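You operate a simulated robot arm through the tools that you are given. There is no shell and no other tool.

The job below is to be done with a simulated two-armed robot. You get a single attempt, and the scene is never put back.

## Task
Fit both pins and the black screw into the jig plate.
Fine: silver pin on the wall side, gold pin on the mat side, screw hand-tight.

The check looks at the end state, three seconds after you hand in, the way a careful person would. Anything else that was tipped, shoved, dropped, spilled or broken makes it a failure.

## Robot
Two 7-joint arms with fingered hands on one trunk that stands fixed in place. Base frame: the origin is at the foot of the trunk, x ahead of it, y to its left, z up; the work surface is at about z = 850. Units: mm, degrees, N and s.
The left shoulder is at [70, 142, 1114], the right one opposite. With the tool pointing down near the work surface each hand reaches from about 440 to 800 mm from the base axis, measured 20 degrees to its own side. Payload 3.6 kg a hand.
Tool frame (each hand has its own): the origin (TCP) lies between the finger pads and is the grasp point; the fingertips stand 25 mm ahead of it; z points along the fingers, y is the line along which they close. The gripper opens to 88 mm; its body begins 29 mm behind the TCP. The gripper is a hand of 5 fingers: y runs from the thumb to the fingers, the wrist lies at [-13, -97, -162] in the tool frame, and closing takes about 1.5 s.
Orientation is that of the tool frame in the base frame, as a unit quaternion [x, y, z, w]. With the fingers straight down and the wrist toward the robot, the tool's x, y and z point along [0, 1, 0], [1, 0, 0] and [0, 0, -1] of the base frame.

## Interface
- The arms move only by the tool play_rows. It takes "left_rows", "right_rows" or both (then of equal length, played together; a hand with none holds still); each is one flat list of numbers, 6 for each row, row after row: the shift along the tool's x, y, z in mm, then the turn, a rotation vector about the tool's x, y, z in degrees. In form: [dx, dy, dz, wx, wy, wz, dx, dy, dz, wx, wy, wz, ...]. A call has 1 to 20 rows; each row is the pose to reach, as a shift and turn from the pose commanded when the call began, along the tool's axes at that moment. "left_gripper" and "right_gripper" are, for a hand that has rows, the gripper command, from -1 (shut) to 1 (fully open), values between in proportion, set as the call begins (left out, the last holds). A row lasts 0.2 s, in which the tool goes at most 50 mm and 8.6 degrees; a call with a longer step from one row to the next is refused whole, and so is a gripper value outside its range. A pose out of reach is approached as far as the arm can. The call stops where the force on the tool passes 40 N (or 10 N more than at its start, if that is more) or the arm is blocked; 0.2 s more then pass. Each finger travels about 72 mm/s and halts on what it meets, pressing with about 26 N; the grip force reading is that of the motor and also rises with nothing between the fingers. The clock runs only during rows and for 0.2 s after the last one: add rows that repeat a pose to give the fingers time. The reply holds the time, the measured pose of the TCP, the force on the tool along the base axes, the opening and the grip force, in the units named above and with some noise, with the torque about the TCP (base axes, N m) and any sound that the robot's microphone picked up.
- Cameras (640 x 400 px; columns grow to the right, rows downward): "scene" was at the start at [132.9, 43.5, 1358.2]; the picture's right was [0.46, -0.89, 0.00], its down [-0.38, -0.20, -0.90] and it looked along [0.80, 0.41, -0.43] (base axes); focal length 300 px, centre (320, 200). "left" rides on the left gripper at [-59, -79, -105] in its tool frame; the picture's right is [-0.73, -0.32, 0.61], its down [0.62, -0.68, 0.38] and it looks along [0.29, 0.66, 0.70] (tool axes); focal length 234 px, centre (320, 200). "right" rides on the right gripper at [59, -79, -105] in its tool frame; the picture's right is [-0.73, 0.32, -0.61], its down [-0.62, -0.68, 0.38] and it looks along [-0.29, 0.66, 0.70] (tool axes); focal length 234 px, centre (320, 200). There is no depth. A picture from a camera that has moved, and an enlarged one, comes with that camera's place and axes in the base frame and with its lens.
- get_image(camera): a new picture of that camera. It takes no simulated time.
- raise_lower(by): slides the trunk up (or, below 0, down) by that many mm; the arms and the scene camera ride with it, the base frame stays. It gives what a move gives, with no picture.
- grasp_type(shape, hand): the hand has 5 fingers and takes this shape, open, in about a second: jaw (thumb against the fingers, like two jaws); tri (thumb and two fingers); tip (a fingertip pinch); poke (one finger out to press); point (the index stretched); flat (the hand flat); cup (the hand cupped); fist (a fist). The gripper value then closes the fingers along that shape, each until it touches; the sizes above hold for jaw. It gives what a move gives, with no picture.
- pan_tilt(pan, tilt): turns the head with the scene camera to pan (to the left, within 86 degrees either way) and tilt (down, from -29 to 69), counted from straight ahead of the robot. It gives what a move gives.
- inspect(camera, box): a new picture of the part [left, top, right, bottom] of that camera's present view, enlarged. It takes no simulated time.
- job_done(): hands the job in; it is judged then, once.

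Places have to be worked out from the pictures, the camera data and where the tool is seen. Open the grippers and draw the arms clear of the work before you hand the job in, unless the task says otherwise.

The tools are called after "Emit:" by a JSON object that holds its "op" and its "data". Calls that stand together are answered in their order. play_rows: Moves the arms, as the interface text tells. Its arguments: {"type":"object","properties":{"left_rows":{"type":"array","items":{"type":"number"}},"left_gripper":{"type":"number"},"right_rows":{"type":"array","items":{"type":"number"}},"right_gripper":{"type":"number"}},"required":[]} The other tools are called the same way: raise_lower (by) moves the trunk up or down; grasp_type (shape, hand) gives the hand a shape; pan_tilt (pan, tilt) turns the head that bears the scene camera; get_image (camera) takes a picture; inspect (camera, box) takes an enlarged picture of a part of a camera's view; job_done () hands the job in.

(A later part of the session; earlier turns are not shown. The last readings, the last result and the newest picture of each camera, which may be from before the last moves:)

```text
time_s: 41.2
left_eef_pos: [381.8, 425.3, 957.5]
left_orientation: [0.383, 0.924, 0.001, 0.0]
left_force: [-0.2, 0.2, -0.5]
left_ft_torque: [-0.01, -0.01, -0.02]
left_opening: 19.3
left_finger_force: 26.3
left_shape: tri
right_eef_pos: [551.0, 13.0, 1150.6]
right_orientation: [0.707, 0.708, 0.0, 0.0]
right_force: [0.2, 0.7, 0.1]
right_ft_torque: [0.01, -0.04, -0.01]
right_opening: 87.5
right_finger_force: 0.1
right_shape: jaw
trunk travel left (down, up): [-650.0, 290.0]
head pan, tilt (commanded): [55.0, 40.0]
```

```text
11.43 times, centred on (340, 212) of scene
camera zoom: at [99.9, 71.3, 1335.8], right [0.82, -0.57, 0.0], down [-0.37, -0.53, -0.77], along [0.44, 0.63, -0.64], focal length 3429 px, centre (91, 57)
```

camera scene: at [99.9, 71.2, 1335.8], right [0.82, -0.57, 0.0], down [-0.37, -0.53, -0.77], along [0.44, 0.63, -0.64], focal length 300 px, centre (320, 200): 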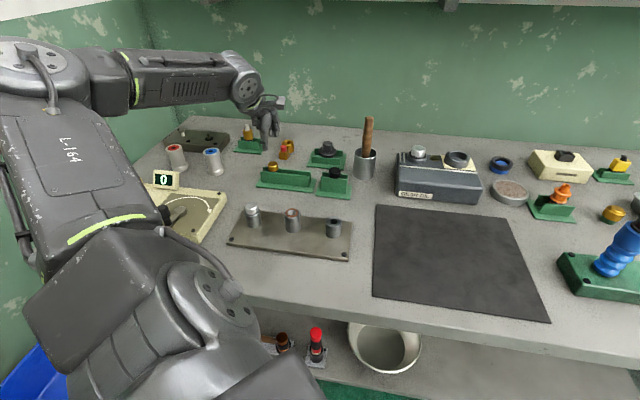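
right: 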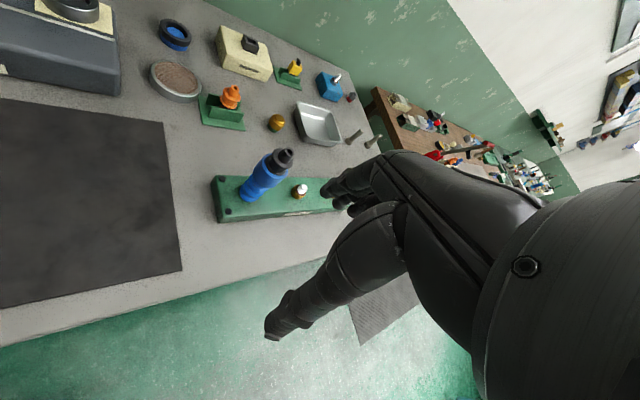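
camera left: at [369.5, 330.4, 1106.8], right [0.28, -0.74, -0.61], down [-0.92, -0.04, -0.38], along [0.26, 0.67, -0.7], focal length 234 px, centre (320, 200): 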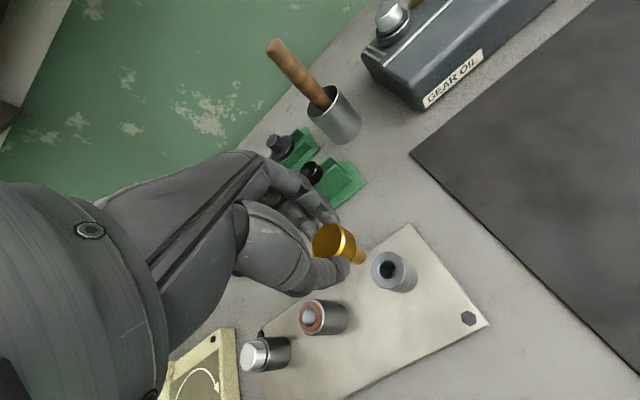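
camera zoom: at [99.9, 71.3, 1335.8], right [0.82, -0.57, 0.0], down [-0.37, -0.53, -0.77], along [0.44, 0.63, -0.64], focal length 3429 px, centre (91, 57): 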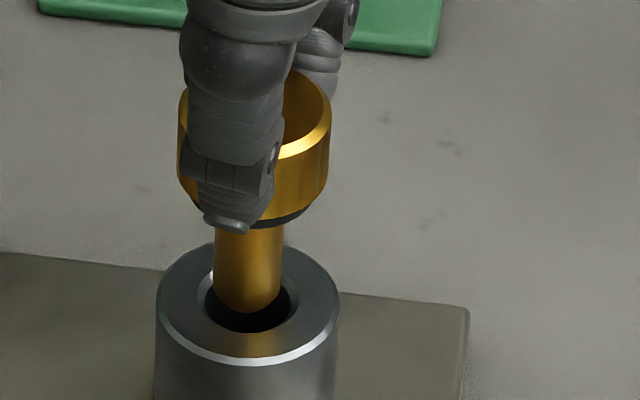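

Tip is practically aligned. Small correction (−0.3, +0.6) and descend 9 mm slowly.

Emit:
{"op": "play_rows", "data": {"left_rows": [-0.3, 0.6, 0, 0, 0, 0, -0.3, 0.6, 1.5, 0, 0, 0, -0.3, 0.6, 3, 0, 0, 0, -0.3, 0.6, 4.5, 0, 0, 0, -0.3, 0.6, 6, 0, 0, 0, -0.3, 0.6, 7.5, 0, 0, 0, -0.3, 0.6, 9, 0, 0, 0, -0.3, 0.6, 9, 0, 0, 0]}}

Emit:
{"op": "inspect", "data": {"camera": "left", "box": [320, 200, 420, 270]}}

Emit:
{"op": "inspect", "data": {"camera": "scene", "box": [320, 195, 360, 230]}}

```text
time_s: 43.0
left_eef_pos: [382.2, 425.6, 945.6]
left_orientation: [0.382, 0.924, 0.0, 0.0]
left_force: [0.3, 0.2, -1.5]
left_ft_torque: [-0.01, 0.01, 0.01]
left_opening: 19.8
left_finger_force: 25.5
left_shape: tri
right_eef_pos: [550.8, 12.0, 1150.1]
right_orientation: [0.707, 0.707, 0.001, 0.0]
right_force: [-0.5, -0.2, 0.4]
right_ft_torque: [0.02, -0.02, -0.02]
right_opening: 87.7
right_finger_force: 0.1
right_shape: jaw
trunk travel left (down, up): [-650.0, 290.0]
head pan, tilt (commanded): [55.0, 40.0]
```

```text
5.71 times, centred on (370, 235) of left
camera zoom: at [368.0, 328.5, 1052.1], right [0.28, -0.74, -0.61], down [-0.92, -0.04, -0.38], along [0.26, 0.67, -0.7], focal length 1338 px, centre (34, 0)
```

zoom: 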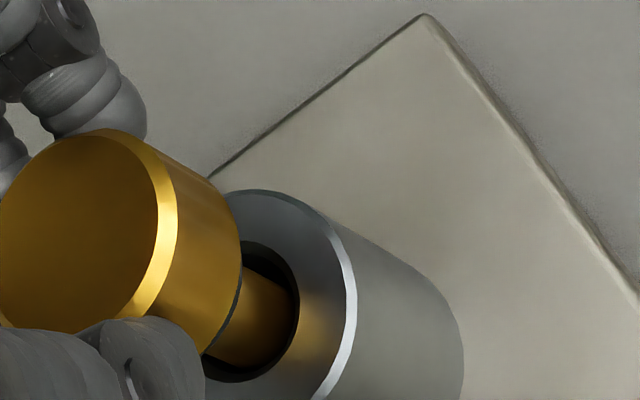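

```text
11.43 times, centred on (340, 212) of scene
camera zoom: at [99.9, 71.2, 1335.8], right [0.82, -0.57, 0.0], down [-0.37, -0.53, -0.77], along [0.44, 0.63, -0.64], focal length 3429 px, centre (91, 57)
```

zoom: 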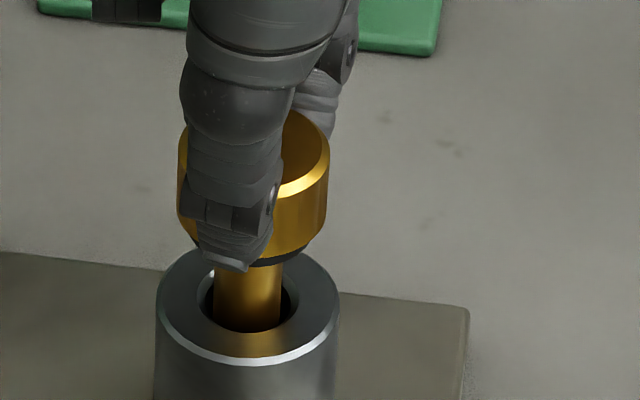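

The gold pin has entered with no force. Descend another 14 mm with +0.6 in tool y.

Emit:
{"op": "play_rows", "data": {"left_rows": [0, 0.4, 1.5, 0, 0, 0, 0, 0.6, 3, 0, 0, 0, 0, 0.6, 5, 0, 0, 0, 0, 0.6, 7, 0, 0, 0, 0, 0.6, 9, 0, 0, 0, 0, 0.6, 11, 0, 0, 0, 0, 0.6, 13, 0, 0, 0, 0, 0.6, 14, 0, 0, 0]}}

Emit:
{"op": "inspect", "data": {"camera": "scene", "box": [320, 195, 360, 230]}}

```text
time_s: 44.8
left_eef_pos: [382.7, 427.7, 931.1]
left_orientation: [0.383, 0.924, 0.0, 0.0]
left_force: [-0.9, 0.1, 0.2]
left_ft_torque: [-0.01, 0.03, -0.01]
left_opening: 19.8
left_finger_force: 26.4
left_shape: tri
right_eef_pos: [550.6, 14.1, 1149.3]
right_orientation: [0.707, 0.707, -0.001, 0.001]
right_force: [0.2, -0.2, -0.2]
right_ft_torque: [0.02, 0.01, 0.01]
right_opening: 87.9
right_finger_force: 0.1
right_shape: jaw
trunk travel left (down, up): [-650.0, 290.0]
head pan, tilt (commanded): [55.0, 40.0]
```

```text
11.43 times, centred on (340, 212) of scene
camera zoom: at [99.9, 71.3, 1335.8], right [0.82, -0.57, 0.0], down [-0.37, -0.53, -0.77], along [0.44, 0.63, -0.64], focal length 3429 px, centre (91, 57)
```

zoom: 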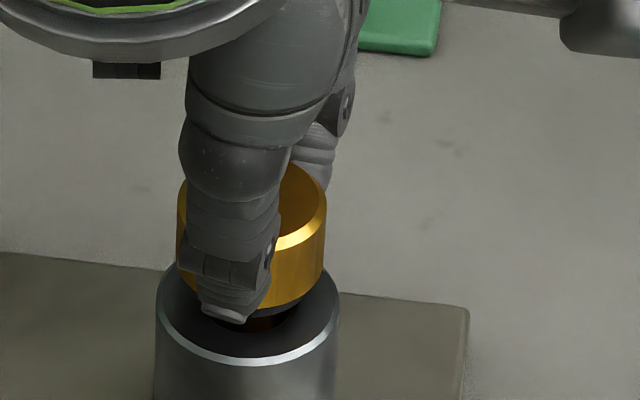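

Still free. Lower 6 mm more in 1 mm steps to bring the collar to the face.

Emit:
{"op": "play_rows", "data": {"left_rows": [0, 0, 1, 0, 0, 0, 0, 0, 2, 0, 0, 0, 0, 0, 3, 0, 0, 0, 0, 0, 4, 0, 0, 0, 0, 0, 5, 0, 0, 0, 0, 0, 6, 0, 0, 0, 0, 0, 6, 0, 0, 0]}}

Emit:
{"op": "inspect", "data": {"camera": "scene", "box": [320, 195, 360, 230]}}

Emit:
{"op": "inspect", "data": {"camera": "left", "box": [290, 170, 390, 270]}}

```text
time_s: 46.4
left_eef_pos: [383.7, 426.1, 926.5]
left_orientation: [0.383, 0.924, 0.0, 0.0]
left_force: [-0.3, -0.2, -0.6]
left_ft_torque: [0.0, -0.02, -0.02]
left_opening: 19.6
left_finger_force: 25.7
left_shape: tri
right_eef_pos: [550.7, 11.3, 1150.2]
right_orientation: [0.707, 0.707, -0.001, 0.0]
right_force: [0.2, -0.3, 0.8]
right_ft_torque: [-0.03, -0.01, 0.01]
right_opening: 87.5
right_finger_force: 0.1
right_shape: jaw
trunk travel left (down, up): [-650.0, 290.0]
head pan, tilt (commanded): [55.0, 40.0]
```

```text
11.43 times, centred on (340, 212) of scene
camera zoom: at [99.8, 71.1, 1335.8], right [0.82, -0.57, 0.0], down [-0.37, -0.53, -0.77], along [0.44, 0.63, -0.64], focal length 3429 px, centre (91, 57)
```

zoom: 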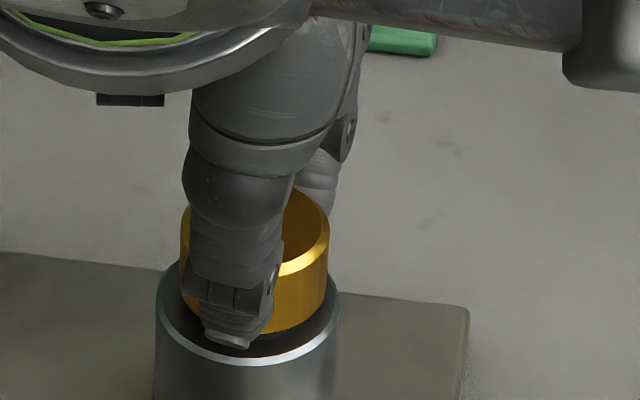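

```text
4.00 times, centred on (340, 220) of left
camera zoom: at [368.9, 328.4, 1032.9], right [0.28, -0.74, -0.61], down [-0.92, -0.04, -0.38], along [0.26, 0.67, -0.7], focal length 937 px, centre (240, 120)
```

zoom: 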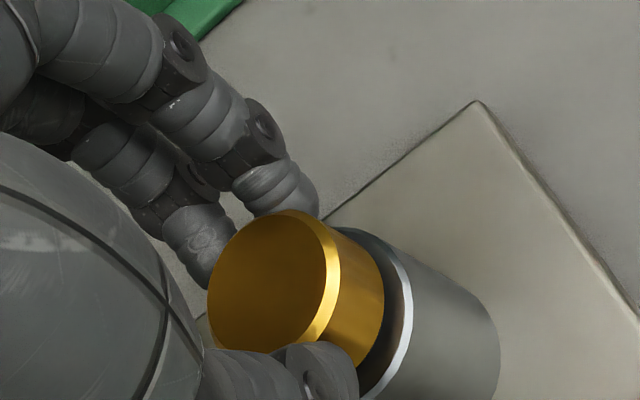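

No contact yet (TCP z≈928). Another 3 mm down.

Emit:
{"op": "play_rows", "data": {"left_rows": [0, 0, 1, 0, 0, 0, 0, 0, 2, 0, 0, 0, 0, 0, 3, 0, 0, 0, 0, 0, 3, 0, 0, 0]}}

Emit:
{"op": "inspect", "data": {"camera": "left", "box": [290, 170, 390, 270]}}

```text
time_s: 47.4
left_eef_pos: [381.8, 425.9, 924.9]
left_orientation: [0.383, 0.924, 0.002, 0.001]
left_force: [4.0, 2.3, 15.1]
left_ft_torque: [0.11, -0.13, 0.03]
left_opening: 20.3
left_finger_force: 25.8
left_shape: tri
right_eef_pos: [550.5, 12.2, 1149.9]
right_orientation: [0.707, 0.707, 0.001, 0.001]
right_force: [0.5, 0.8, -0.7]
right_ft_torque: [0.02, -0.01, -0.02]
right_opening: 87.7
right_finger_force: 0.1
right_shape: jaw
trunk travel left (down, up): [-650.0, 290.0]
head pan, tilt (commanded): [55.0, 40.0]
```

```text
4.00 times, centred on (340, 220) of left
camera zoom: at [368.1, 328.4, 1030.4], right [0.29, -0.74, -0.61], down [-0.92, -0.04, -0.39], along [0.26, 0.67, -0.69], focal length 937 px, centre (240, 120)
```

zoom: 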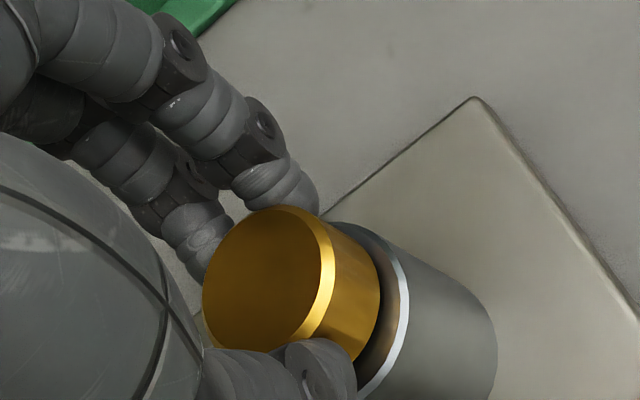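

Contact at 15 N. I back off 1.5 mm, open, then rise.

Emit:
{"op": "play_rows", "data": {"left_rows": [0, 0, -0.8, 0, 0, 0, 0, 0, -1.6, 0, 0, 0, 0, 0, -1.6, 0, 0, 0]}}

Emit:
{"op": "play_rows", "data": {"left_rows": [0, 0, -0.5, 0, 0, 0, 0, 0, -0.5, 0, 0, 0, 0, 0, -0.5, 0, 0, 0, 0, 0, -0.5, 0, 0, 0, 0, 0, -6, 0, 0, 0, 0, 0, -16, 0, 0, 0, 0, 0, -32, 0, 0, 0, 0, 0, -50, 0, 0, 0, 0, 0, -72, 0, 0, 0, 0, 0, -72, 0, 0, 0], "left_gripper": 0.3}}

Emit:
{"op": "inspect", "data": {"camera": "scene", "box": [310, 190, 360, 230]}}

Emit:
{"op": "inspect", "data": {"camera": "left", "box": [310, 210, 430, 310]}}

Emit:
{"op": "get_image", "data": {"camera": "left"}}

```text
time_s: 48.2
left_eef_pos: [382.2, 426.6, 924.6]
left_orientation: [0.382, 0.924, -0.001, -0.001]
left_force: [2.7, 1.5, 5.3]
left_ft_torque: [0.02, -0.07, -0.01]
left_opening: 20.5
left_finger_force: 25.6
left_shape: tri
right_eef_pos: [550.9, 11.4, 1147.9]
right_orientation: [0.707, 0.707, 0.0, 0.0]
right_force: [0.2, -0.2, 0.2]
right_ft_torque: [-0.02, 0.01, 0.0]
right_opening: 87.5
right_finger_force: 0.0
right_shape: jaw
trunk travel left (down, up): [-650.0, 290.0]
head pan, tilt (commanded): [55.0, 40.0]
```

```text
time_s: 50.4
left_eef_pos: [383.3, 428.4, 998.1]
left_orientation: [0.384, 0.924, 0.0, 0.0]
left_force: [0.4, 0.8, 0.6]
left_ft_torque: [-0.04, 0.01, -0.02]
left_opening: 56.7
left_finger_force: 0.1
left_shape: tri
right_eef_pos: [551.8, 13.1, 1149.3]
right_orientation: [0.708, 0.707, 0.0, 0.001]
right_force: [-0.4, -0.3, 0.4]
right_ft_torque: [-0.02, 0.0, -0.01]
right_opening: 87.6
right_finger_force: 0.0
right_shape: jaw
trunk travel left (down, up): [-650.0, 290.0]
head pan, tilt (commanded): [55.0, 40.0]
```

```text
10.00 times, centred on (335, 210) of scene
camera zoom: at [100.0, 71.3, 1335.8], right [0.82, -0.57, 0.0], down [-0.37, -0.53, -0.77], along [0.44, 0.63, -0.64], focal length 3001 px, centre (170, 100)
```

zoom: 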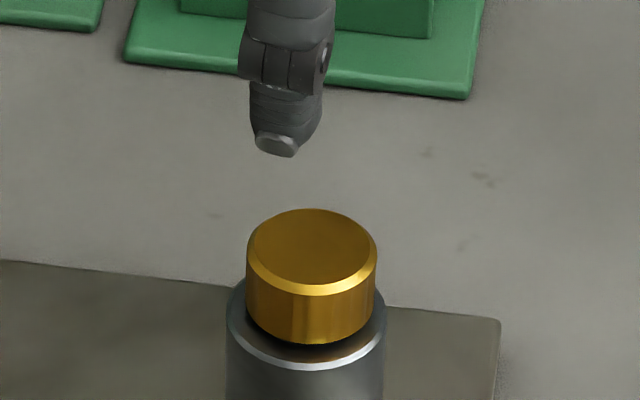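

```text
4.00 times, centred on (370, 260) of left
camera zoom: at [368.6, 329.8, 1103.2], right [0.28, -0.74, -0.61], down [-0.92, -0.04, -0.38], along [0.26, 0.67, -0.7], focal length 937 px, centre (120, -40)
```

zoom: 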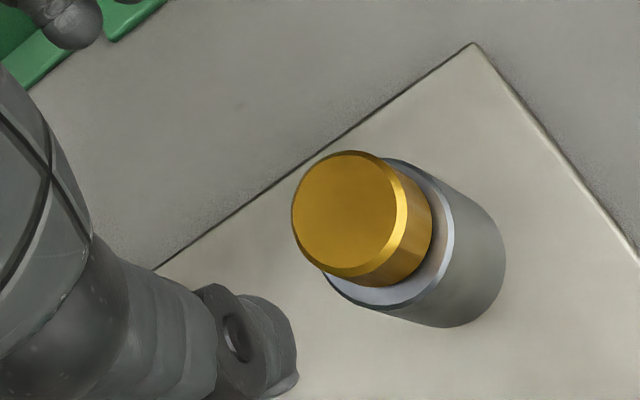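

```text
taken
camera left: at [368.6, 329.8, 1103.2], right [0.28, -0.74, -0.61], down [-0.92, -0.04, -0.38], along [0.26, 0.67, -0.7], focal length 234 px, centre (320, 200)
```

left: 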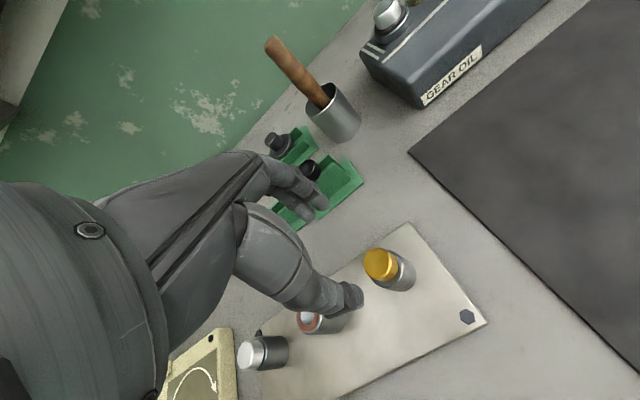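

Gold pin is in; its head seems a couple of mm off-centre, maybe slightly leaning. I'll close the fingertips and use them to press the head gently; first move to just above it.

Emit:
{"op": "play_rows", "data": {"left_rows": [-1, -0.4, 8, 0, 0, 0, -2, -0.7, 18, 0, 0, 0, -2, -0.7, 28, 0, 0, 0, -2, -0.7, 38, 0, 0, 0, -2, -0.7, 44, 0, 0, 0, -2, -0.7, 48, 0, 0, 0, -2, -0.7, 48, 0, 0, 0, -2, -0.7, 48, 0, 0, 0], "left_gripper": -1}}

Emit:
{"op": "inspect", "data": {"camera": "scene", "box": [310, 190, 360, 230]}}

Emit:
{"op": "inspect", "data": {"camera": "left", "box": [290, 180, 410, 280]}}

```text
time_s: 52.2
left_eef_pos: [382.9, 424.7, 949.0]
left_orientation: [0.383, 0.924, 0.0, 0.0]
left_force: [-0.2, -0.3, 0.2]
left_ft_torque: [-0.01, -0.03, 0.0]
left_opening: 0.1
left_finger_force: 25.9
left_shape: tri
right_eef_pos: [551.3, 12.4, 1149.7]
right_orientation: [0.707, 0.708, 0.0, 0.0]
right_force: [0.8, 0.3, 0.1]
right_ft_torque: [0.0, 0.0, 0.02]
right_opening: 87.8
right_finger_force: 0.0
right_shape: jaw
trunk travel left (down, up): [-650.0, 290.0]
head pan, tilt (commanded): [55.0, 40.0]
```

```text
10.00 times, centred on (335, 210) of scene
camera zoom: at [99.8, 71.1, 1335.8], right [0.82, -0.57, 0.0], down [-0.37, -0.53, -0.77], along [0.44, 0.63, -0.64], focal length 3001 px, centre (170, 100)
```

zoom: 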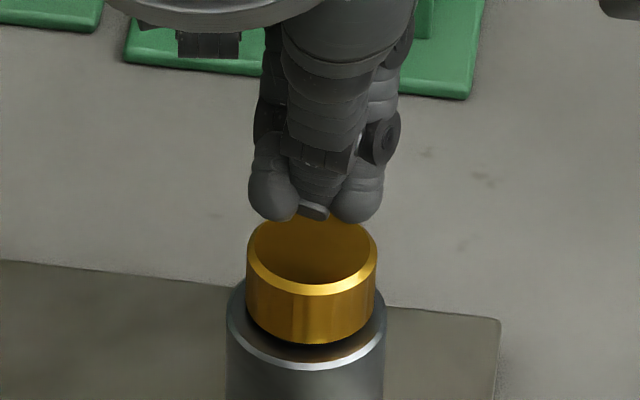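

```text
4.00 times, centred on (350, 230) of left
camera zoom: at [369.3, 327.9, 1054.5], right [0.28, -0.74, -0.61], down [-0.92, -0.04, -0.38], along [0.26, 0.67, -0.7], focal length 937 px, centre (200, 80)
```

zoom: 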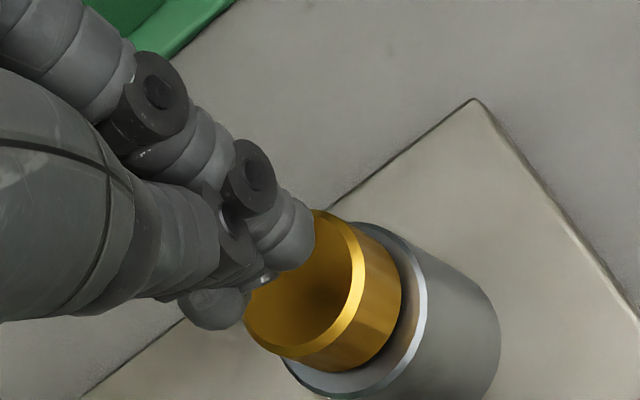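

Fingertip cluster is centred over the head. Pressing down: 7 mm first.

Emit:
{"op": "play_rows", "data": {"left_rows": [0, 0, 2, 0, 0, 0, 0, 0, 4, 0, 0, 0, 0, 0, 5, 0, 0, 0, 0, 0, 6, 0, 0, 0, 0, 0, 7, 0, 0, 0, 0, 0, 7, 0, 0, 0]}}

Emit:
{"op": "inspect", "data": {"camera": "scene", "box": [310, 190, 360, 230]}}

```text
time_s: 53.6
left_eef_pos: [384.5, 424.0, 943.2]
left_orientation: [0.383, 0.924, -0.001, -0.001]
left_force: [0.2, 0.1, 0.4]
left_ft_torque: [-0.02, -0.01, 0.02]
left_opening: 0.0
left_finger_force: 25.8
left_shape: tri
right_eef_pos: [550.4, 12.1, 1149.6]
right_orientation: [0.707, 0.707, 0.0, 0.0]
right_force: [0.1, -0.1, 0.3]
right_ft_torque: [-0.02, 0.03, 0.03]
right_opening: 87.8
right_finger_force: 0.0
right_shape: jaw
trunk travel left (down, up): [-650.0, 290.0]
head pan, tilt (commanded): [55.0, 40.0]
```

```text
10.00 times, centred on (335, 210) of scene
camera zoom: at [99.8, 71.1, 1335.8], right [0.82, -0.57, 0.0], down [-0.37, -0.53, -0.77], along [0.44, 0.63, -0.64], focal length 3001 px, centre (170, 100)
```

zoom: 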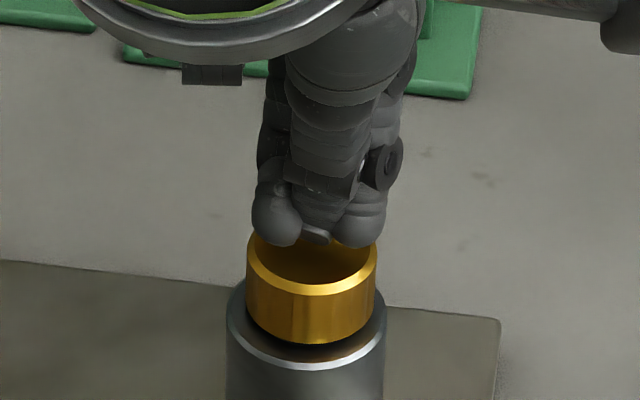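

Not touching yet. Continue down up to 5 mm more in 1 mm steps.

Emit:
{"op": "play_rows", "data": {"left_rows": [0, 0, 1, 0, 0, 0, 0, 0, 2, 0, 0, 0, 0, 0, 3, 0, 0, 0, 0, 0, 4, 0, 0, 0, 0, 0, 4, 0, 0, 0]}}

Emit:
{"op": "inspect", "data": {"camera": "scene", "box": [310, 190, 360, 230]}}

```text
time_s: 54.8
left_eef_pos: [384.2, 423.8, 939.1]
left_orientation: [0.383, 0.924, 0.0, 0.0]
left_force: [3.2, 1.9, 8.5]
left_ft_torque: [0.1, 0.01, 0.0]
left_opening: 0.0
left_finger_force: 25.8
left_shape: tri
right_eef_pos: [549.3, 11.2, 1150.3]
right_orientation: [0.708, 0.707, 0.0, 0.0]
right_force: [-0.9, 0.3, -0.2]
right_ft_torque: [0.04, 0.01, -0.02]
right_opening: 87.5
right_finger_force: 0.0
right_shape: jaw
trunk travel left (down, up): [-650.0, 290.0]
head pan, tilt (commanded): [55.0, 40.0]
```

```text
10.00 times, centred on (335, 210) of scene
camera zoom: at [99.4, 70.3, 1336.1], right [0.82, -0.57, 0.0], down [-0.37, -0.53, -0.77], along [0.44, 0.63, -0.64], focal length 3001 px, centre (170, 100)
```

zoom: 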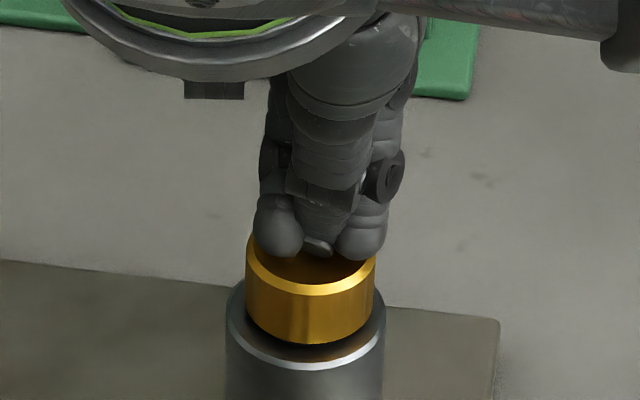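

Contact 8.5 N at TCP z≈939. Push 2 mm further command (~20 N) to confirm it is bottomed.

Emit:
{"op": "play_rows", "data": {"left_rows": [0, 0, 1, 0, 0, 0, 0, 0, 2, 0, 0, 0, 0, 0, 2, 0, 0, 0]}}

Emit:
{"op": "inspect", "data": {"camera": "scene", "box": [310, 190, 360, 230]}}

```text
time_s: 55.6
left_eef_pos: [384.4, 422.9, 940.3]
left_orientation: [0.383, 0.924, 0.002, 0.0]
left_force: [4.0, 2.8, 20.0]
left_ft_torque: [0.21, 0.07, -0.02]
left_opening: 0.0
left_finger_force: 25.7
left_shape: tri
right_eef_pos: [549.9, 11.2, 1151.1]
right_orientation: [0.707, 0.707, 0.001, -0.001]
right_force: [0.1, 0.5, 0.9]
right_ft_torque: [-0.02, 0.03, -0.02]
right_opening: 87.5
right_finger_force: 0.1
right_shape: jaw
trunk travel left (down, up): [-650.0, 290.0]
head pan, tilt (commanded): [55.0, 40.0]
```

```text
10.00 times, centred on (335, 210) of scene
camera zoom: at [98.6, 69.3, 1336.2], right [0.82, -0.57, 0.0], down [-0.37, -0.53, -0.77], along [0.44, 0.63, -0.64], focal length 3001 px, centre (170, 100)
```

zoom: 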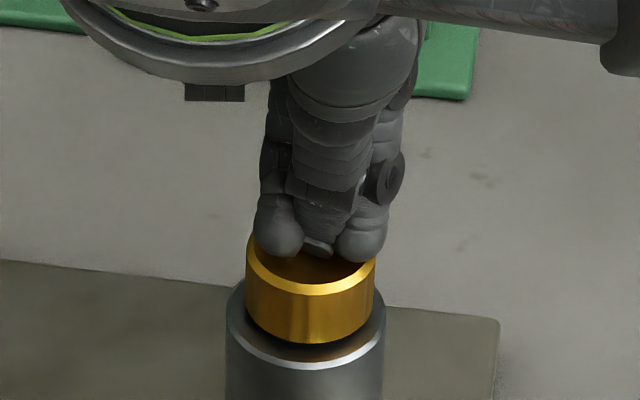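

Gold pin bottomed (20 N, no motion). I'll lift and do the same press check on the silver pin for comparison.

Emit:
{"op": "play_rows", "data": {"left_rows": [0, 0, -12, 0, 0, 0, 0, 0, -30, 0, 0, 0, 10, 0, -42, 0, 0, 0, 30, 0, -42, 0, 0, 0, 60, -0.5, -42, 0, 0, 0, 95, -1, -42, 0, 0, 0, 130, -1, -42, 0, 0, 0, 158, -1.5, -42, 0, 0, 0, 174, -1.7, -42, 0, 0, 0, 179, -1.7, -42, 0, 0, 0, 179, -1.7, -42, 0, 0, 0]}}

Emit:
{"op": "inspect", "data": {"camera": "scene", "box": [230, 180, 290, 230]}}

Emit:
{"op": "inspect", "data": {"camera": "left", "box": [290, 190, 410, 290]}}

```text
time_s: 58.0
left_eef_pos: [253.9, 549.4, 980.0]
left_orientation: [0.382, 0.924, 0.0, 0.0]
left_force: [-0.7, 0.1, -0.7]
left_ft_torque: [0.02, -0.02, -0.01]
left_opening: 0.0
left_finger_force: 25.7
left_shape: tri
right_eef_pos: [550.9, 13.4, 1148.8]
right_orientation: [0.707, 0.708, 0.0, 0.0]
right_force: [0.3, 0.0, 0.1]
right_ft_torque: [-0.03, 0.0, 0.03]
right_opening: 87.8
right_finger_force: 0.0
right_shape: jaw
trunk travel left (down, up): [-650.0, 290.0]
head pan, tilt (commanded): [55.0, 40.0]
```

```text
8.00 times, centred on (260, 205) of scene
camera zoom: at [99.8, 71.2, 1335.8], right [0.82, -0.57, 0.0], down [-0.37, -0.53, -0.77], along [0.44, 0.63, -0.64], focal length 2401 px, centre (800, 160)
```

zoom: 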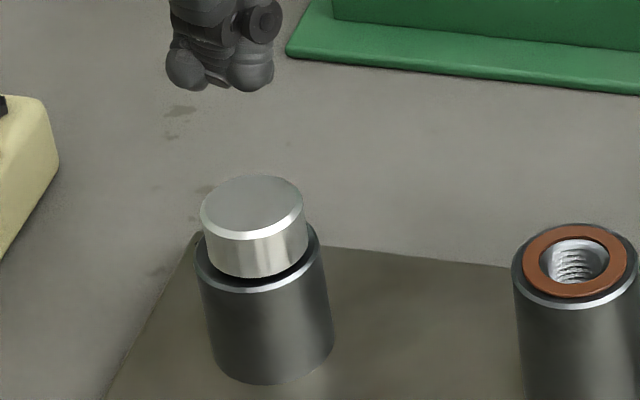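

```text
4.00 times, centred on (350, 240) of left
camera zoom: at [240.7, 452.9, 1085.6], right [0.28, -0.74, -0.61], down [-0.92, -0.04, -0.38], along [0.26, 0.67, -0.7], focal length 937 px, centre (200, 40)
```

zoom: 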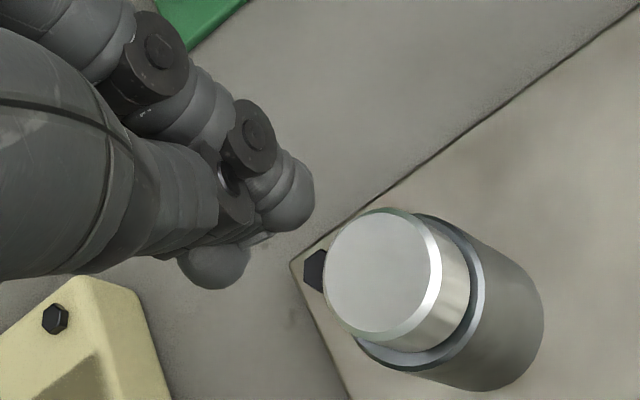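

Silver head at about (256.4, 549.2). Correct −2 mm tool x and go down 37 mm, then press gently.

Emit:
{"op": "play_rows", "data": {"left_rows": [-1, 0, 8, 0, 0, 0, -2, 0, 18, 0, 0, 0, -2, 0, 27, 0, 0, 0, -2, 0, 33, 0, 0, 0, -2, 0, 36, 0, 0, 0, -2, 0, 37, 0, 0, 0, -2, 0, 37, 0, 0, 0]}}

Emit:
{"op": "play_rows", "data": {"left_rows": [0, 0, 1, 0, 0, 0, 0, 0, 2, 0, 0, 0, 0, 0, 3, 0, 0, 0, 0, 0, 4, 0, 0, 0, 0, 0, 4, 0, 0, 0]}}

Emit:
{"op": "inspect", "data": {"camera": "scene", "box": [230, 180, 290, 230]}}

```text
time_s: 59.6
left_eef_pos: [257.8, 549.1, 941.4]
left_orientation: [0.382, 0.924, 0.0, -0.001]
left_force: [-0.5, 0.7, 0.5]
left_ft_torque: [-0.02, -0.01, -0.01]
left_opening: 0.1
left_finger_force: 25.7
left_shape: tri
right_eef_pos: [550.1, 12.9, 1149.0]
right_orientation: [0.707, 0.707, 0.0, 0.0]
right_force: [-0.3, 0.5, 0.2]
right_ft_torque: [0.02, 0.0, 0.01]
right_opening: 87.5
right_finger_force: 0.1
right_shape: jaw
trunk travel left (down, up): [-650.0, 290.0]
head pan, tilt (commanded): [55.0, 40.0]
```

```text
time_s: 60.8
left_eef_pos: [257.1, 548.9, 938.0]
left_orientation: [0.382, 0.924, 0.0, 0.001]
left_force: [1.9, 5.1, 13.0]
left_ft_torque: [0.17, 0.09, -0.06]
left_opening: 0.2
left_finger_force: 25.8
left_shape: tri
right_eef_pos: [549.2, 10.4, 1149.4]
right_orientation: [0.707, 0.707, 0.0, -0.001]
right_force: [0.3, 0.5, 1.2]
right_ft_torque: [0.01, -0.02, 0.03]
right_opening: 87.7
right_finger_force: 0.0
right_shape: jaw
trunk travel left (down, up): [-650.0, 290.0]
head pan, tilt (commanded): [55.0, 40.0]
```

```text
8.00 times, centred on (260, 205) of scene
camera zoom: at [99.2, 70.2, 1336.1], right [0.82, -0.57, 0.0], down [-0.37, -0.53, -0.77], along [0.44, 0.63, -0.64], focal length 2401 px, centre (800, 160)
```

zoom: 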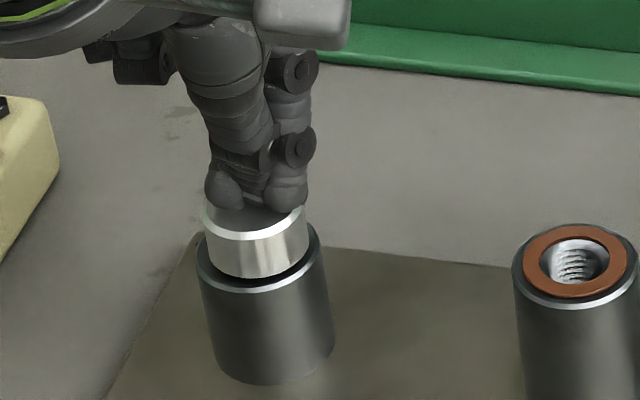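

Both pins bottom out at the same height, so they're seated. Now lift, open to ~55 mm and hover over the black screw at ≈(476, 547).

Emit:
{"op": "play_rows", "data": {"left_rows": [0, 0, -12, 0, 0, 0, 0, 0, -35, 0, 0, 0, 0, 0, -60, 0, 0, 0, -10, 10, -76, 0, 0, 0, -35, 34, -78, 0, 0, 0, -65, 64, -78, 0, 0, 0, -95, 93, -78, 0, 0, 0, -125, 122, -78, 0, 0, 0, -147, 144, -78, 0, 0, 0, -156.3, 153.4, -78, 0, 0, 0, -156.3, 153.4, -78, 0, 0, 0, -156.3, 153.4, -78, 0, 0, 0], "left_gripper": -1}}

Emit:
{"op": "play_rows", "data": {"left_rows": [0, 0, 0, 0, 0, 0, 0, 0, 0, 0, 0, 0, 0, 0, 0, 0, 0, 0, 0, 0, 0, 0, 0, 0], "left_gripper": 0.25}}

Emit:
{"op": "get_image", "data": {"camera": "left"}}

Emit:
{"op": "inspect", "data": {"camera": "left", "box": [300, 200, 460, 300]}}

Emit:
{"op": "inspect", "data": {"camera": "scene", "box": [290, 120, 390, 210]}}

```text
time_s: 63.4
left_eef_pos: [475.3, 548.8, 1015.3]
left_orientation: [0.383, 0.924, 0.0, 0.0]
left_force: [0.2, 0.4, 0.5]
left_ft_torque: [0.02, -0.02, -0.02]
left_opening: 0.0
left_finger_force: 26.3
left_shape: tri
right_eef_pos: [552.2, 11.2, 1149.5]
right_orientation: [0.707, 0.707, -0.001, 0.0]
right_force: [-1.2, -1.0, 0.7]
right_ft_torque: [0.01, 0.03, 0.02]
right_opening: 87.7
right_finger_force: 0.1
right_shape: jaw
trunk travel left (down, up): [-650.0, 290.0]
head pan, tilt (commanded): [55.0, 40.0]
```

```text
time_s: 64.4
left_eef_pos: [475.9, 549.1, 1014.3]
left_orientation: [0.382, 0.924, 0.0, 0.0]
left_force: [0.2, -0.5, -0.4]
left_ft_torque: [0.01, -0.02, -0.01]
left_opening: 54.7
left_finger_force: 0.1
left_shape: tri
right_eef_pos: [551.8, 12.9, 1150.7]
right_orientation: [0.707, 0.707, 0.0, 0.0]
right_force: [0.8, 0.1, -0.4]
right_ft_torque: [-0.02, 0.01, -0.03]
right_opening: 87.6
right_finger_force: 0.1
right_shape: jaw
trunk travel left (down, up): [-650.0, 290.0]
head pan, tilt (commanded): [55.0, 40.0]
```

```text
taken
camera left: at [461.8, 451.8, 1120.8], right [0.28, -0.74, -0.61], down [-0.92, -0.04, -0.38], along [0.26, 0.67, -0.7], focal length 234 px, centre (320, 200)
```

left: 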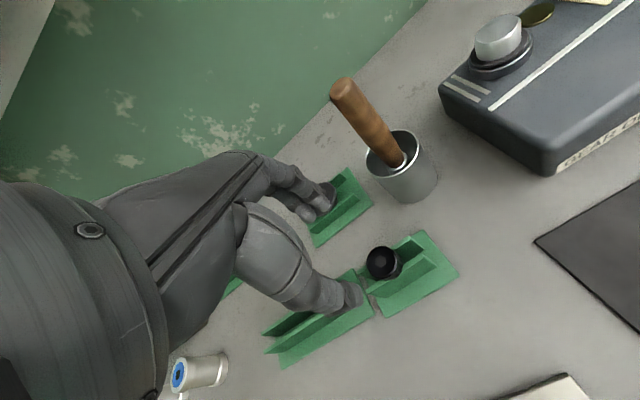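

```text
4.00 times, centred on (380, 250) of left
camera zoom: at [461.8, 451.8, 1120.8], right [0.28, -0.74, -0.61], down [-0.92, -0.04, -0.38], along [0.26, 0.67, -0.7], focal length 937 px, centre (80, 0)
```

zoom: 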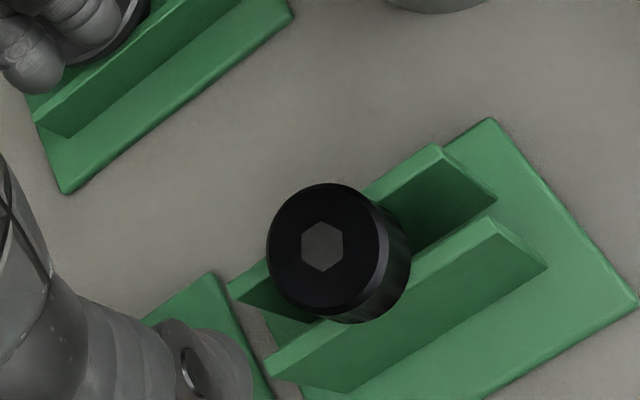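

```text
4.44 times, centred on (340, 165) of scene
camera zoom: at [99.9, 71.2, 1335.8], right [0.82, -0.57, 0.0], down [-0.37, -0.53, -0.77], along [0.44, 0.63, -0.64], focal length 1334 px, centre (231, 356)
```

zoom: 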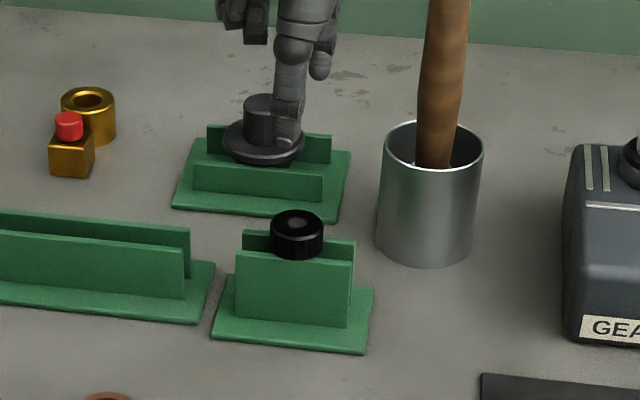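

I need a finer fix on the screw head height; zooming in on it from the scene camera.

Emit:
{"op": "inspect", "data": {"camera": "scene", "box": [315, 155, 365, 200]}}

Emit:
{"op": "inspect", "data": {"camera": "left", "box": [350, 230, 420, 280]}}

```text
8.89 times, centred on (340, 178) of scene
camera zoom: at [99.9, 71.2, 1335.8], right [0.82, -0.57, 0.0], down [-0.37, -0.53, -0.77], along [0.44, 0.63, -0.64], focal length 2667 px, centre (142, 400)
```

zoom: 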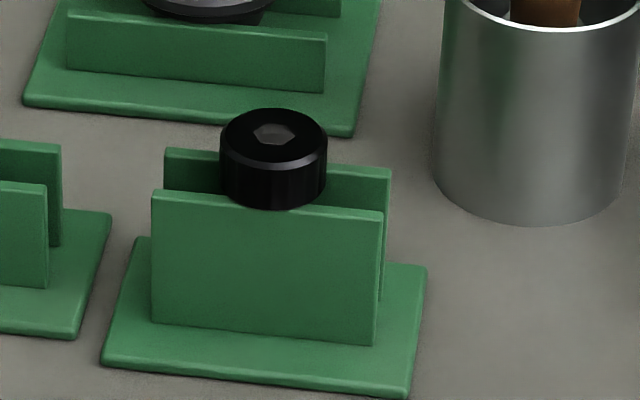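

```text
8.00 times, centred on (385, 255) of left
camera zoom: at [461.8, 451.8, 1120.8], right [0.28, -0.74, -0.61], down [-0.92, -0.04, -0.38], along [0.26, 0.67, -0.7], focal length 1873 px, centre (-200, -240)
```

zoom: 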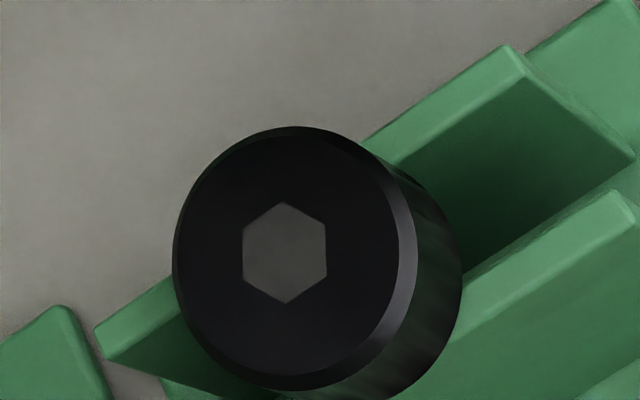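

Better fix: screw head top ≈(480.9, 551.5, 918), fin tops ≈901, head ∅≈30. I shift (−2, +5) and descend to TCP z≈955 to re-check.

Emit:
{"op": "play_rows", "data": {"left_rows": [-1, 2.5, 12, 0, 0, 0, -2, 5, 28, 0, 0, 0, -2, 5, 44, 0, 0, 0, -2, 5, 56, 0, 0, 0, -2, 5, 61, 0, 0, 0, -2, 5, 61, 0, 0, 0, -2, 5, 61, 0, 0, 0]}}

Emit:
{"op": "inspect", "data": {"camera": "left", "box": [260, 170, 420, 300]}}

Emit:
{"op": "inspect", "data": {"camera": "scene", "box": [300, 120, 380, 200]}}

```text
time_s: 66.0
left_eef_pos: [481.9, 550.7, 954.1]
left_orientation: [0.383, 0.924, 0.0, 0.0]
left_force: [0.0, -0.2, -0.5]
left_ft_torque: [-0.02, 0.02, 0.0]
left_opening: 54.6
left_finger_force: 0.1
left_shape: tri
right_eef_pos: [551.3, 11.7, 1149.7]
right_orientation: [0.707, 0.707, -0.001, 0.0]
right_force: [0.0, -0.2, 0.1]
right_ft_torque: [0.01, 0.03, -0.01]
right_opening: 87.5
right_finger_force: 0.0
right_shape: jaw
trunk travel left (down, up): [-650.0, 290.0]
head pan, tilt (commanded): [55.0, 40.0]
```

```text
3.08 times, centred on (340, 235) of left
camera zoom: at [467.6, 452.6, 1059.2], right [0.28, -0.74, -0.61], down [-0.92, -0.04, -0.38], along [0.26, 0.67, -0.7], focal length 720 px, centre (258, 92)
```

zoom: 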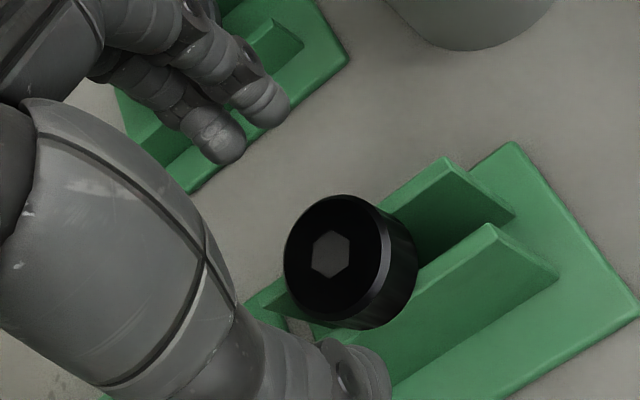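

```text
5.00 times, centred on (340, 160) of scene
camera zoom: at [99.9, 71.2, 1335.8], right [0.82, -0.57, 0.0], down [-0.37, -0.53, -0.77], along [0.44, 0.63, -0.64], focal length 1500 px, centre (220, 400)
```

zoom: 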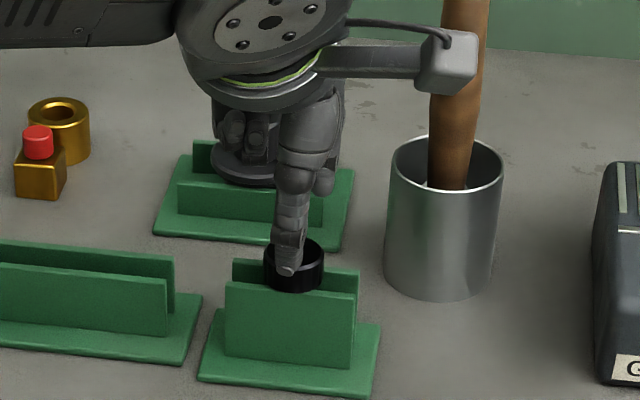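

Screw centre ≈(480.8, 551), TCP (481.8, 550.2). Correct +1.2 in tool x and descend 23 mm to grip height (TCP z≈931).

Emit:
{"op": "play_rows", "data": {"left_rows": [0.6, 0, 6, 0, 0, 0, 1.2, 0, 12, 0, 0, 0, 1.2, 0, 18, 0, 0, 0, 1.2, 0, 23, 0, 0, 0, 1.2, 0, 23, 0, 0, 0, 1.2, 0, 23, 0, 0, 0]}}

Emit:
{"op": "inspect", "data": {"camera": "left", "box": [240, 150, 400, 300]}}

Emit:
{"op": "inspect", "data": {"camera": "scene", "box": [300, 120, 380, 200]}}

```text
time_s: 67.4
left_eef_pos: [481.5, 551.7, 931.8]
left_orientation: [0.382, 0.924, -0.001, 0.001]
left_force: [0.0, 0.6, 1.3]
left_ft_torque: [-0.02, -0.01, -0.02]
left_opening: 54.8
left_finger_force: 0.2
left_shape: tri
right_eef_pos: [550.4, 12.2, 1150.3]
right_orientation: [0.707, 0.707, -0.001, 0.0]
right_force: [0.9, 1.0, -0.2]
right_ft_torque: [-0.03, 0.01, -0.02]
right_opening: 87.8
right_finger_force: 0.1
right_shape: jaw
trunk travel left (down, up): [-650.0, 290.0]
head pan, tilt (commanded): [55.0, 40.0]
```

```text
2.67 times, centred on (320, 225) of left
camera zoom: at [467.1, 453.5, 1037.4], right [0.28, -0.74, -0.61], down [-0.92, -0.04, -0.38], along [0.26, 0.67, -0.7], focal length 624 px, centre (320, 133)
```

zoom: 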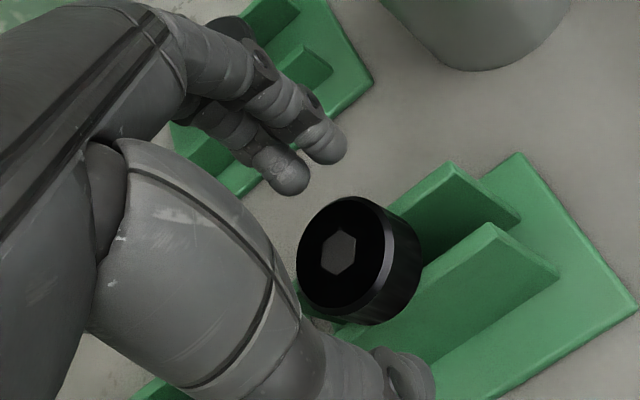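

```text
5.00 times, centred on (340, 160) of scene
camera zoom: at [99.9, 71.2, 1335.8], right [0.82, -0.57, 0.0], down [-0.37, -0.53, -0.77], along [0.44, 0.63, -0.64], focal length 1500 px, centre (220, 400)
```

zoom: 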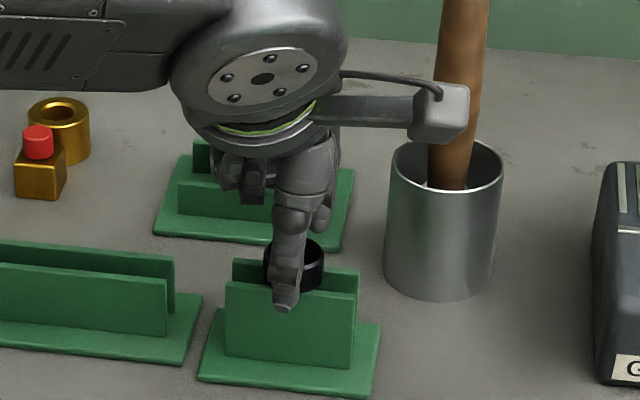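

Hex socket centre puts the screw within ~1 mm of the TCP. Nudge (−0.5, −0.8) and close on the head.

Emit:
{"op": "play_rows", "data": {"left_rows": [-0.5, -0.8, 0, 0, 0, 0, -0.5, -0.8, 0, 0, 0, 0, -0.5, -0.8, 0, 0, 0, 0, -0.5, -0.8, 0, 0, 0, 0, -0.5, -0.8, 0, 0, 0, 0, -0.5, -0.8, 0, 0, 0, 0, -0.5, -0.8, 0, 0, 0, 0], "left_gripper": -1}}

Emit:
{"op": "inspect", "data": {"camera": "left", "box": [240, 150, 400, 300]}}

Emit:
{"op": "inspect", "data": {"camera": "scene", "box": [300, 120, 380, 200]}}

```text
time_s: 69.0
left_eef_pos: [480.3, 549.2, 933.5]
left_orientation: [0.383, 0.924, 0.0, 0.0]
left_force: [-0.4, 1.1, 1.3]
left_ft_torque: [-0.01, -0.02, 0.01]
left_opening: 22.9
left_finger_force: 25.8
left_shape: tri
right_eef_pos: [551.9, 11.9, 1150.4]
right_orientation: [0.707, 0.707, 0.0, 0.0]
right_force: [-0.1, 0.5, -0.7]
right_ft_torque: [-0.01, 0.01, 0.0]
right_opening: 87.9
right_finger_force: 0.0
right_shape: jaw
trunk travel left (down, up): [-650.0, 290.0]
head pan, tilt (commanded): [55.0, 40.0]
```

```text
2.67 times, centred on (320, 225) of left
camera zoom: at [466.3, 452.6, 1037.9], right [0.28, -0.74, -0.61], down [-0.92, -0.04, -0.38], along [0.26, 0.67, -0.7], focal length 624 px, centre (320, 133)
```

zoom: 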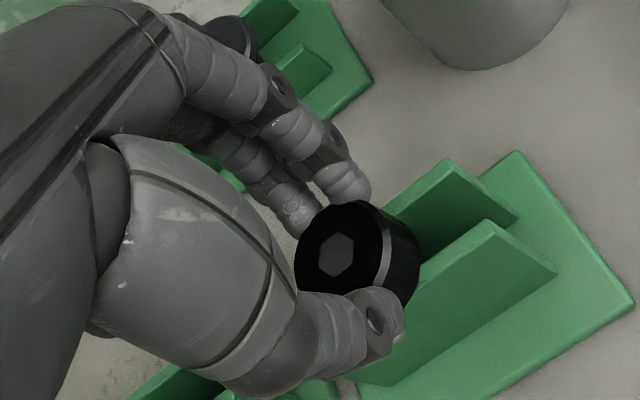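

```text
5.00 times, centred on (340, 160) of scene
camera zoom: at [100.0, 71.4, 1335.8], right [0.82, -0.57, 0.0], down [-0.37, -0.53, -0.77], along [0.44, 0.63, -0.64], focal length 1500 px, centre (220, 400)
```

zoom: 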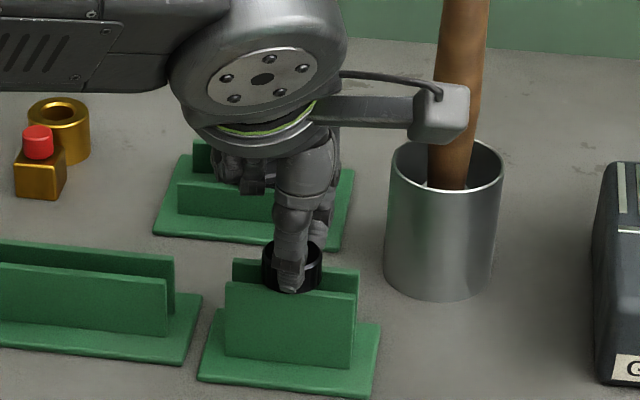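

Screw gripped (opening 22.9). Lift straight up 90 mm.

Emit:
{"op": "play_rows", "data": {"left_rows": [0, 0, -4, 0, 0, 0, 0, 0, -12, 0, 0, 0, 0, 0, -24, 0, 0, 0, 0, 0, -38, 0, 0, 0, 0, 0, -52, 0, 0, 0, 0, 0, -66, 0, 0, 0, 0, 0, -80, 0, 0, 0, 0, 0, -90, 0, 0, 0, 0, 0, -90, 0, 0, 0]}}

Emit:
{"op": "inspect", "data": {"camera": "scene", "box": [310, 90, 370, 160]}}

Emit:
{"op": "get_image", "data": {"camera": "left"}}

```text
time_s: 71.0
left_eef_pos: [481.3, 551.2, 1022.8]
left_orientation: [0.383, 0.924, 0.0, 0.0]
left_force: [-0.6, 0.3, -1.7]
left_ft_torque: [-0.03, 0.01, -0.04]
left_opening: 22.4
left_finger_force: 25.9
left_shape: tri
right_eef_pos: [549.8, 12.3, 1149.9]
right_orientation: [0.707, 0.707, 0.0, 0.0]
right_force: [0.5, -0.1, -0.7]
right_ft_torque: [0.0, 0.01, -0.01]
right_opening: 87.8
right_finger_force: 0.1
right_shape: jaw
trunk travel left (down, up): [-650.0, 290.0]
head pan, tilt (commanded): [55.0, 40.0]
```

```text
5.71 times, centred on (340, 125) of scene
camera zoom: at [100.1, 71.4, 1335.8], right [0.82, -0.57, 0.0], down [-0.37, -0.53, -0.77], along [0.44, 0.63, -0.64], focal length 1715 px, centre (206, 629)
```

zoom: 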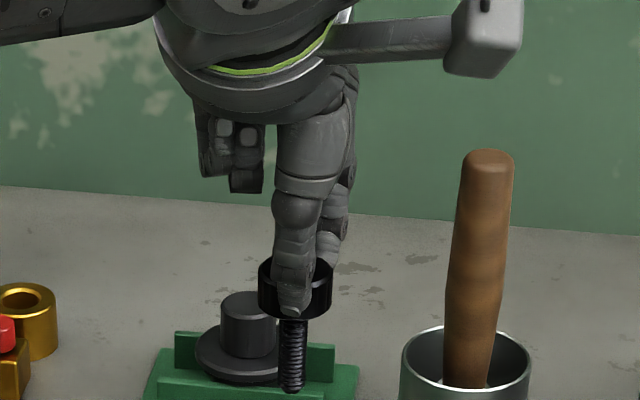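

```text
taken
camera left: at [467.9, 454.2, 1127.8], right [0.29, -0.74, -0.61], down [-0.92, -0.04, -0.38], along [0.26, 0.67, -0.7], focal length 234 px, centre (320, 200)
```

left: 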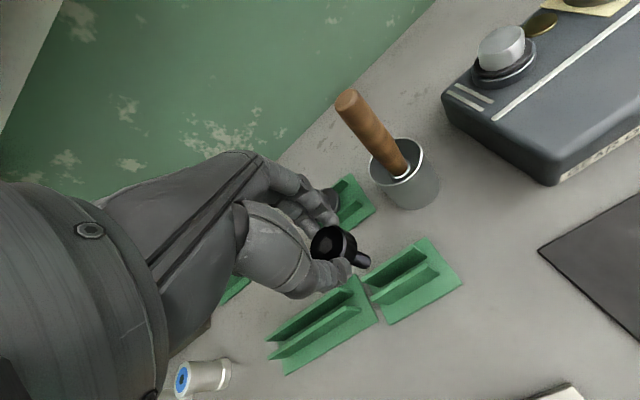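

The screw is threaded with a ~38 mm shank. Zoom in to see the thread pitch and tilt.

Emit:
{"op": "inspect", "data": {"camera": "scene", "box": [345, 130, 375, 160]}}

Emit:
{"op": "inspect", "data": {"camera": "left", "box": [300, 210, 380, 280]}}

Emit:
{"op": "inspect", "data": {"camera": "scene", "box": [275, 195, 315, 235]}}

```text
13.33 times, centred on (360, 145) of scene
camera zoom: at [100.1, 71.4, 1335.8], right [0.82, -0.57, 0.0], down [-0.37, -0.53, -0.77], along [0.44, 0.63, -0.64], focal length 4001 px, centre (-213, 933)
```

zoom: 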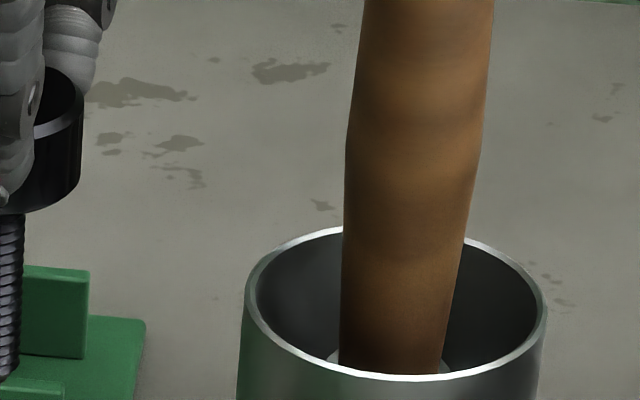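

```text
5.71 times, centred on (340, 245) of left
camera zoom: at [467.9, 454.2, 1127.8], right [0.29, -0.74, -0.61], down [-0.92, -0.04, -0.38], along [0.26, 0.67, -0.7], focal length 1338 px, centre (206, -57)
```

zoom: 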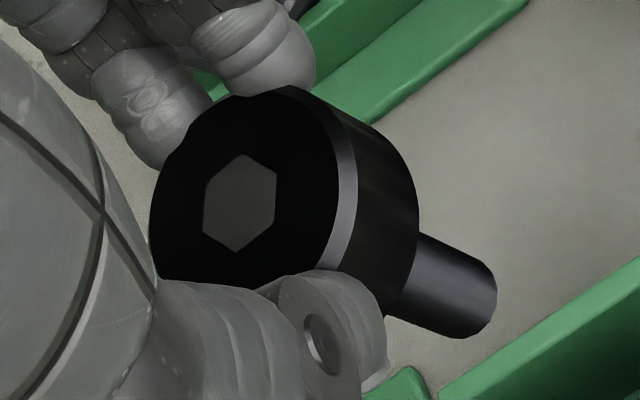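

```text
10.00 times, centred on (295, 215) of scene
camera zoom: at [100.1, 71.4, 1335.8], right [0.82, -0.57, 0.0], down [-0.37, -0.53, -0.77], along [0.44, 0.63, -0.64], focal length 3001 px, centre (570, 50)
```

zoom: 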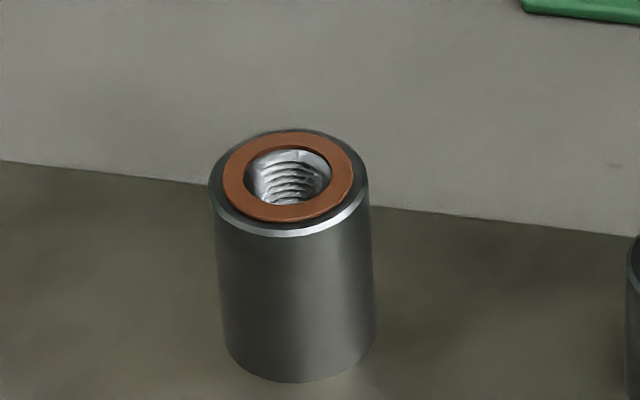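

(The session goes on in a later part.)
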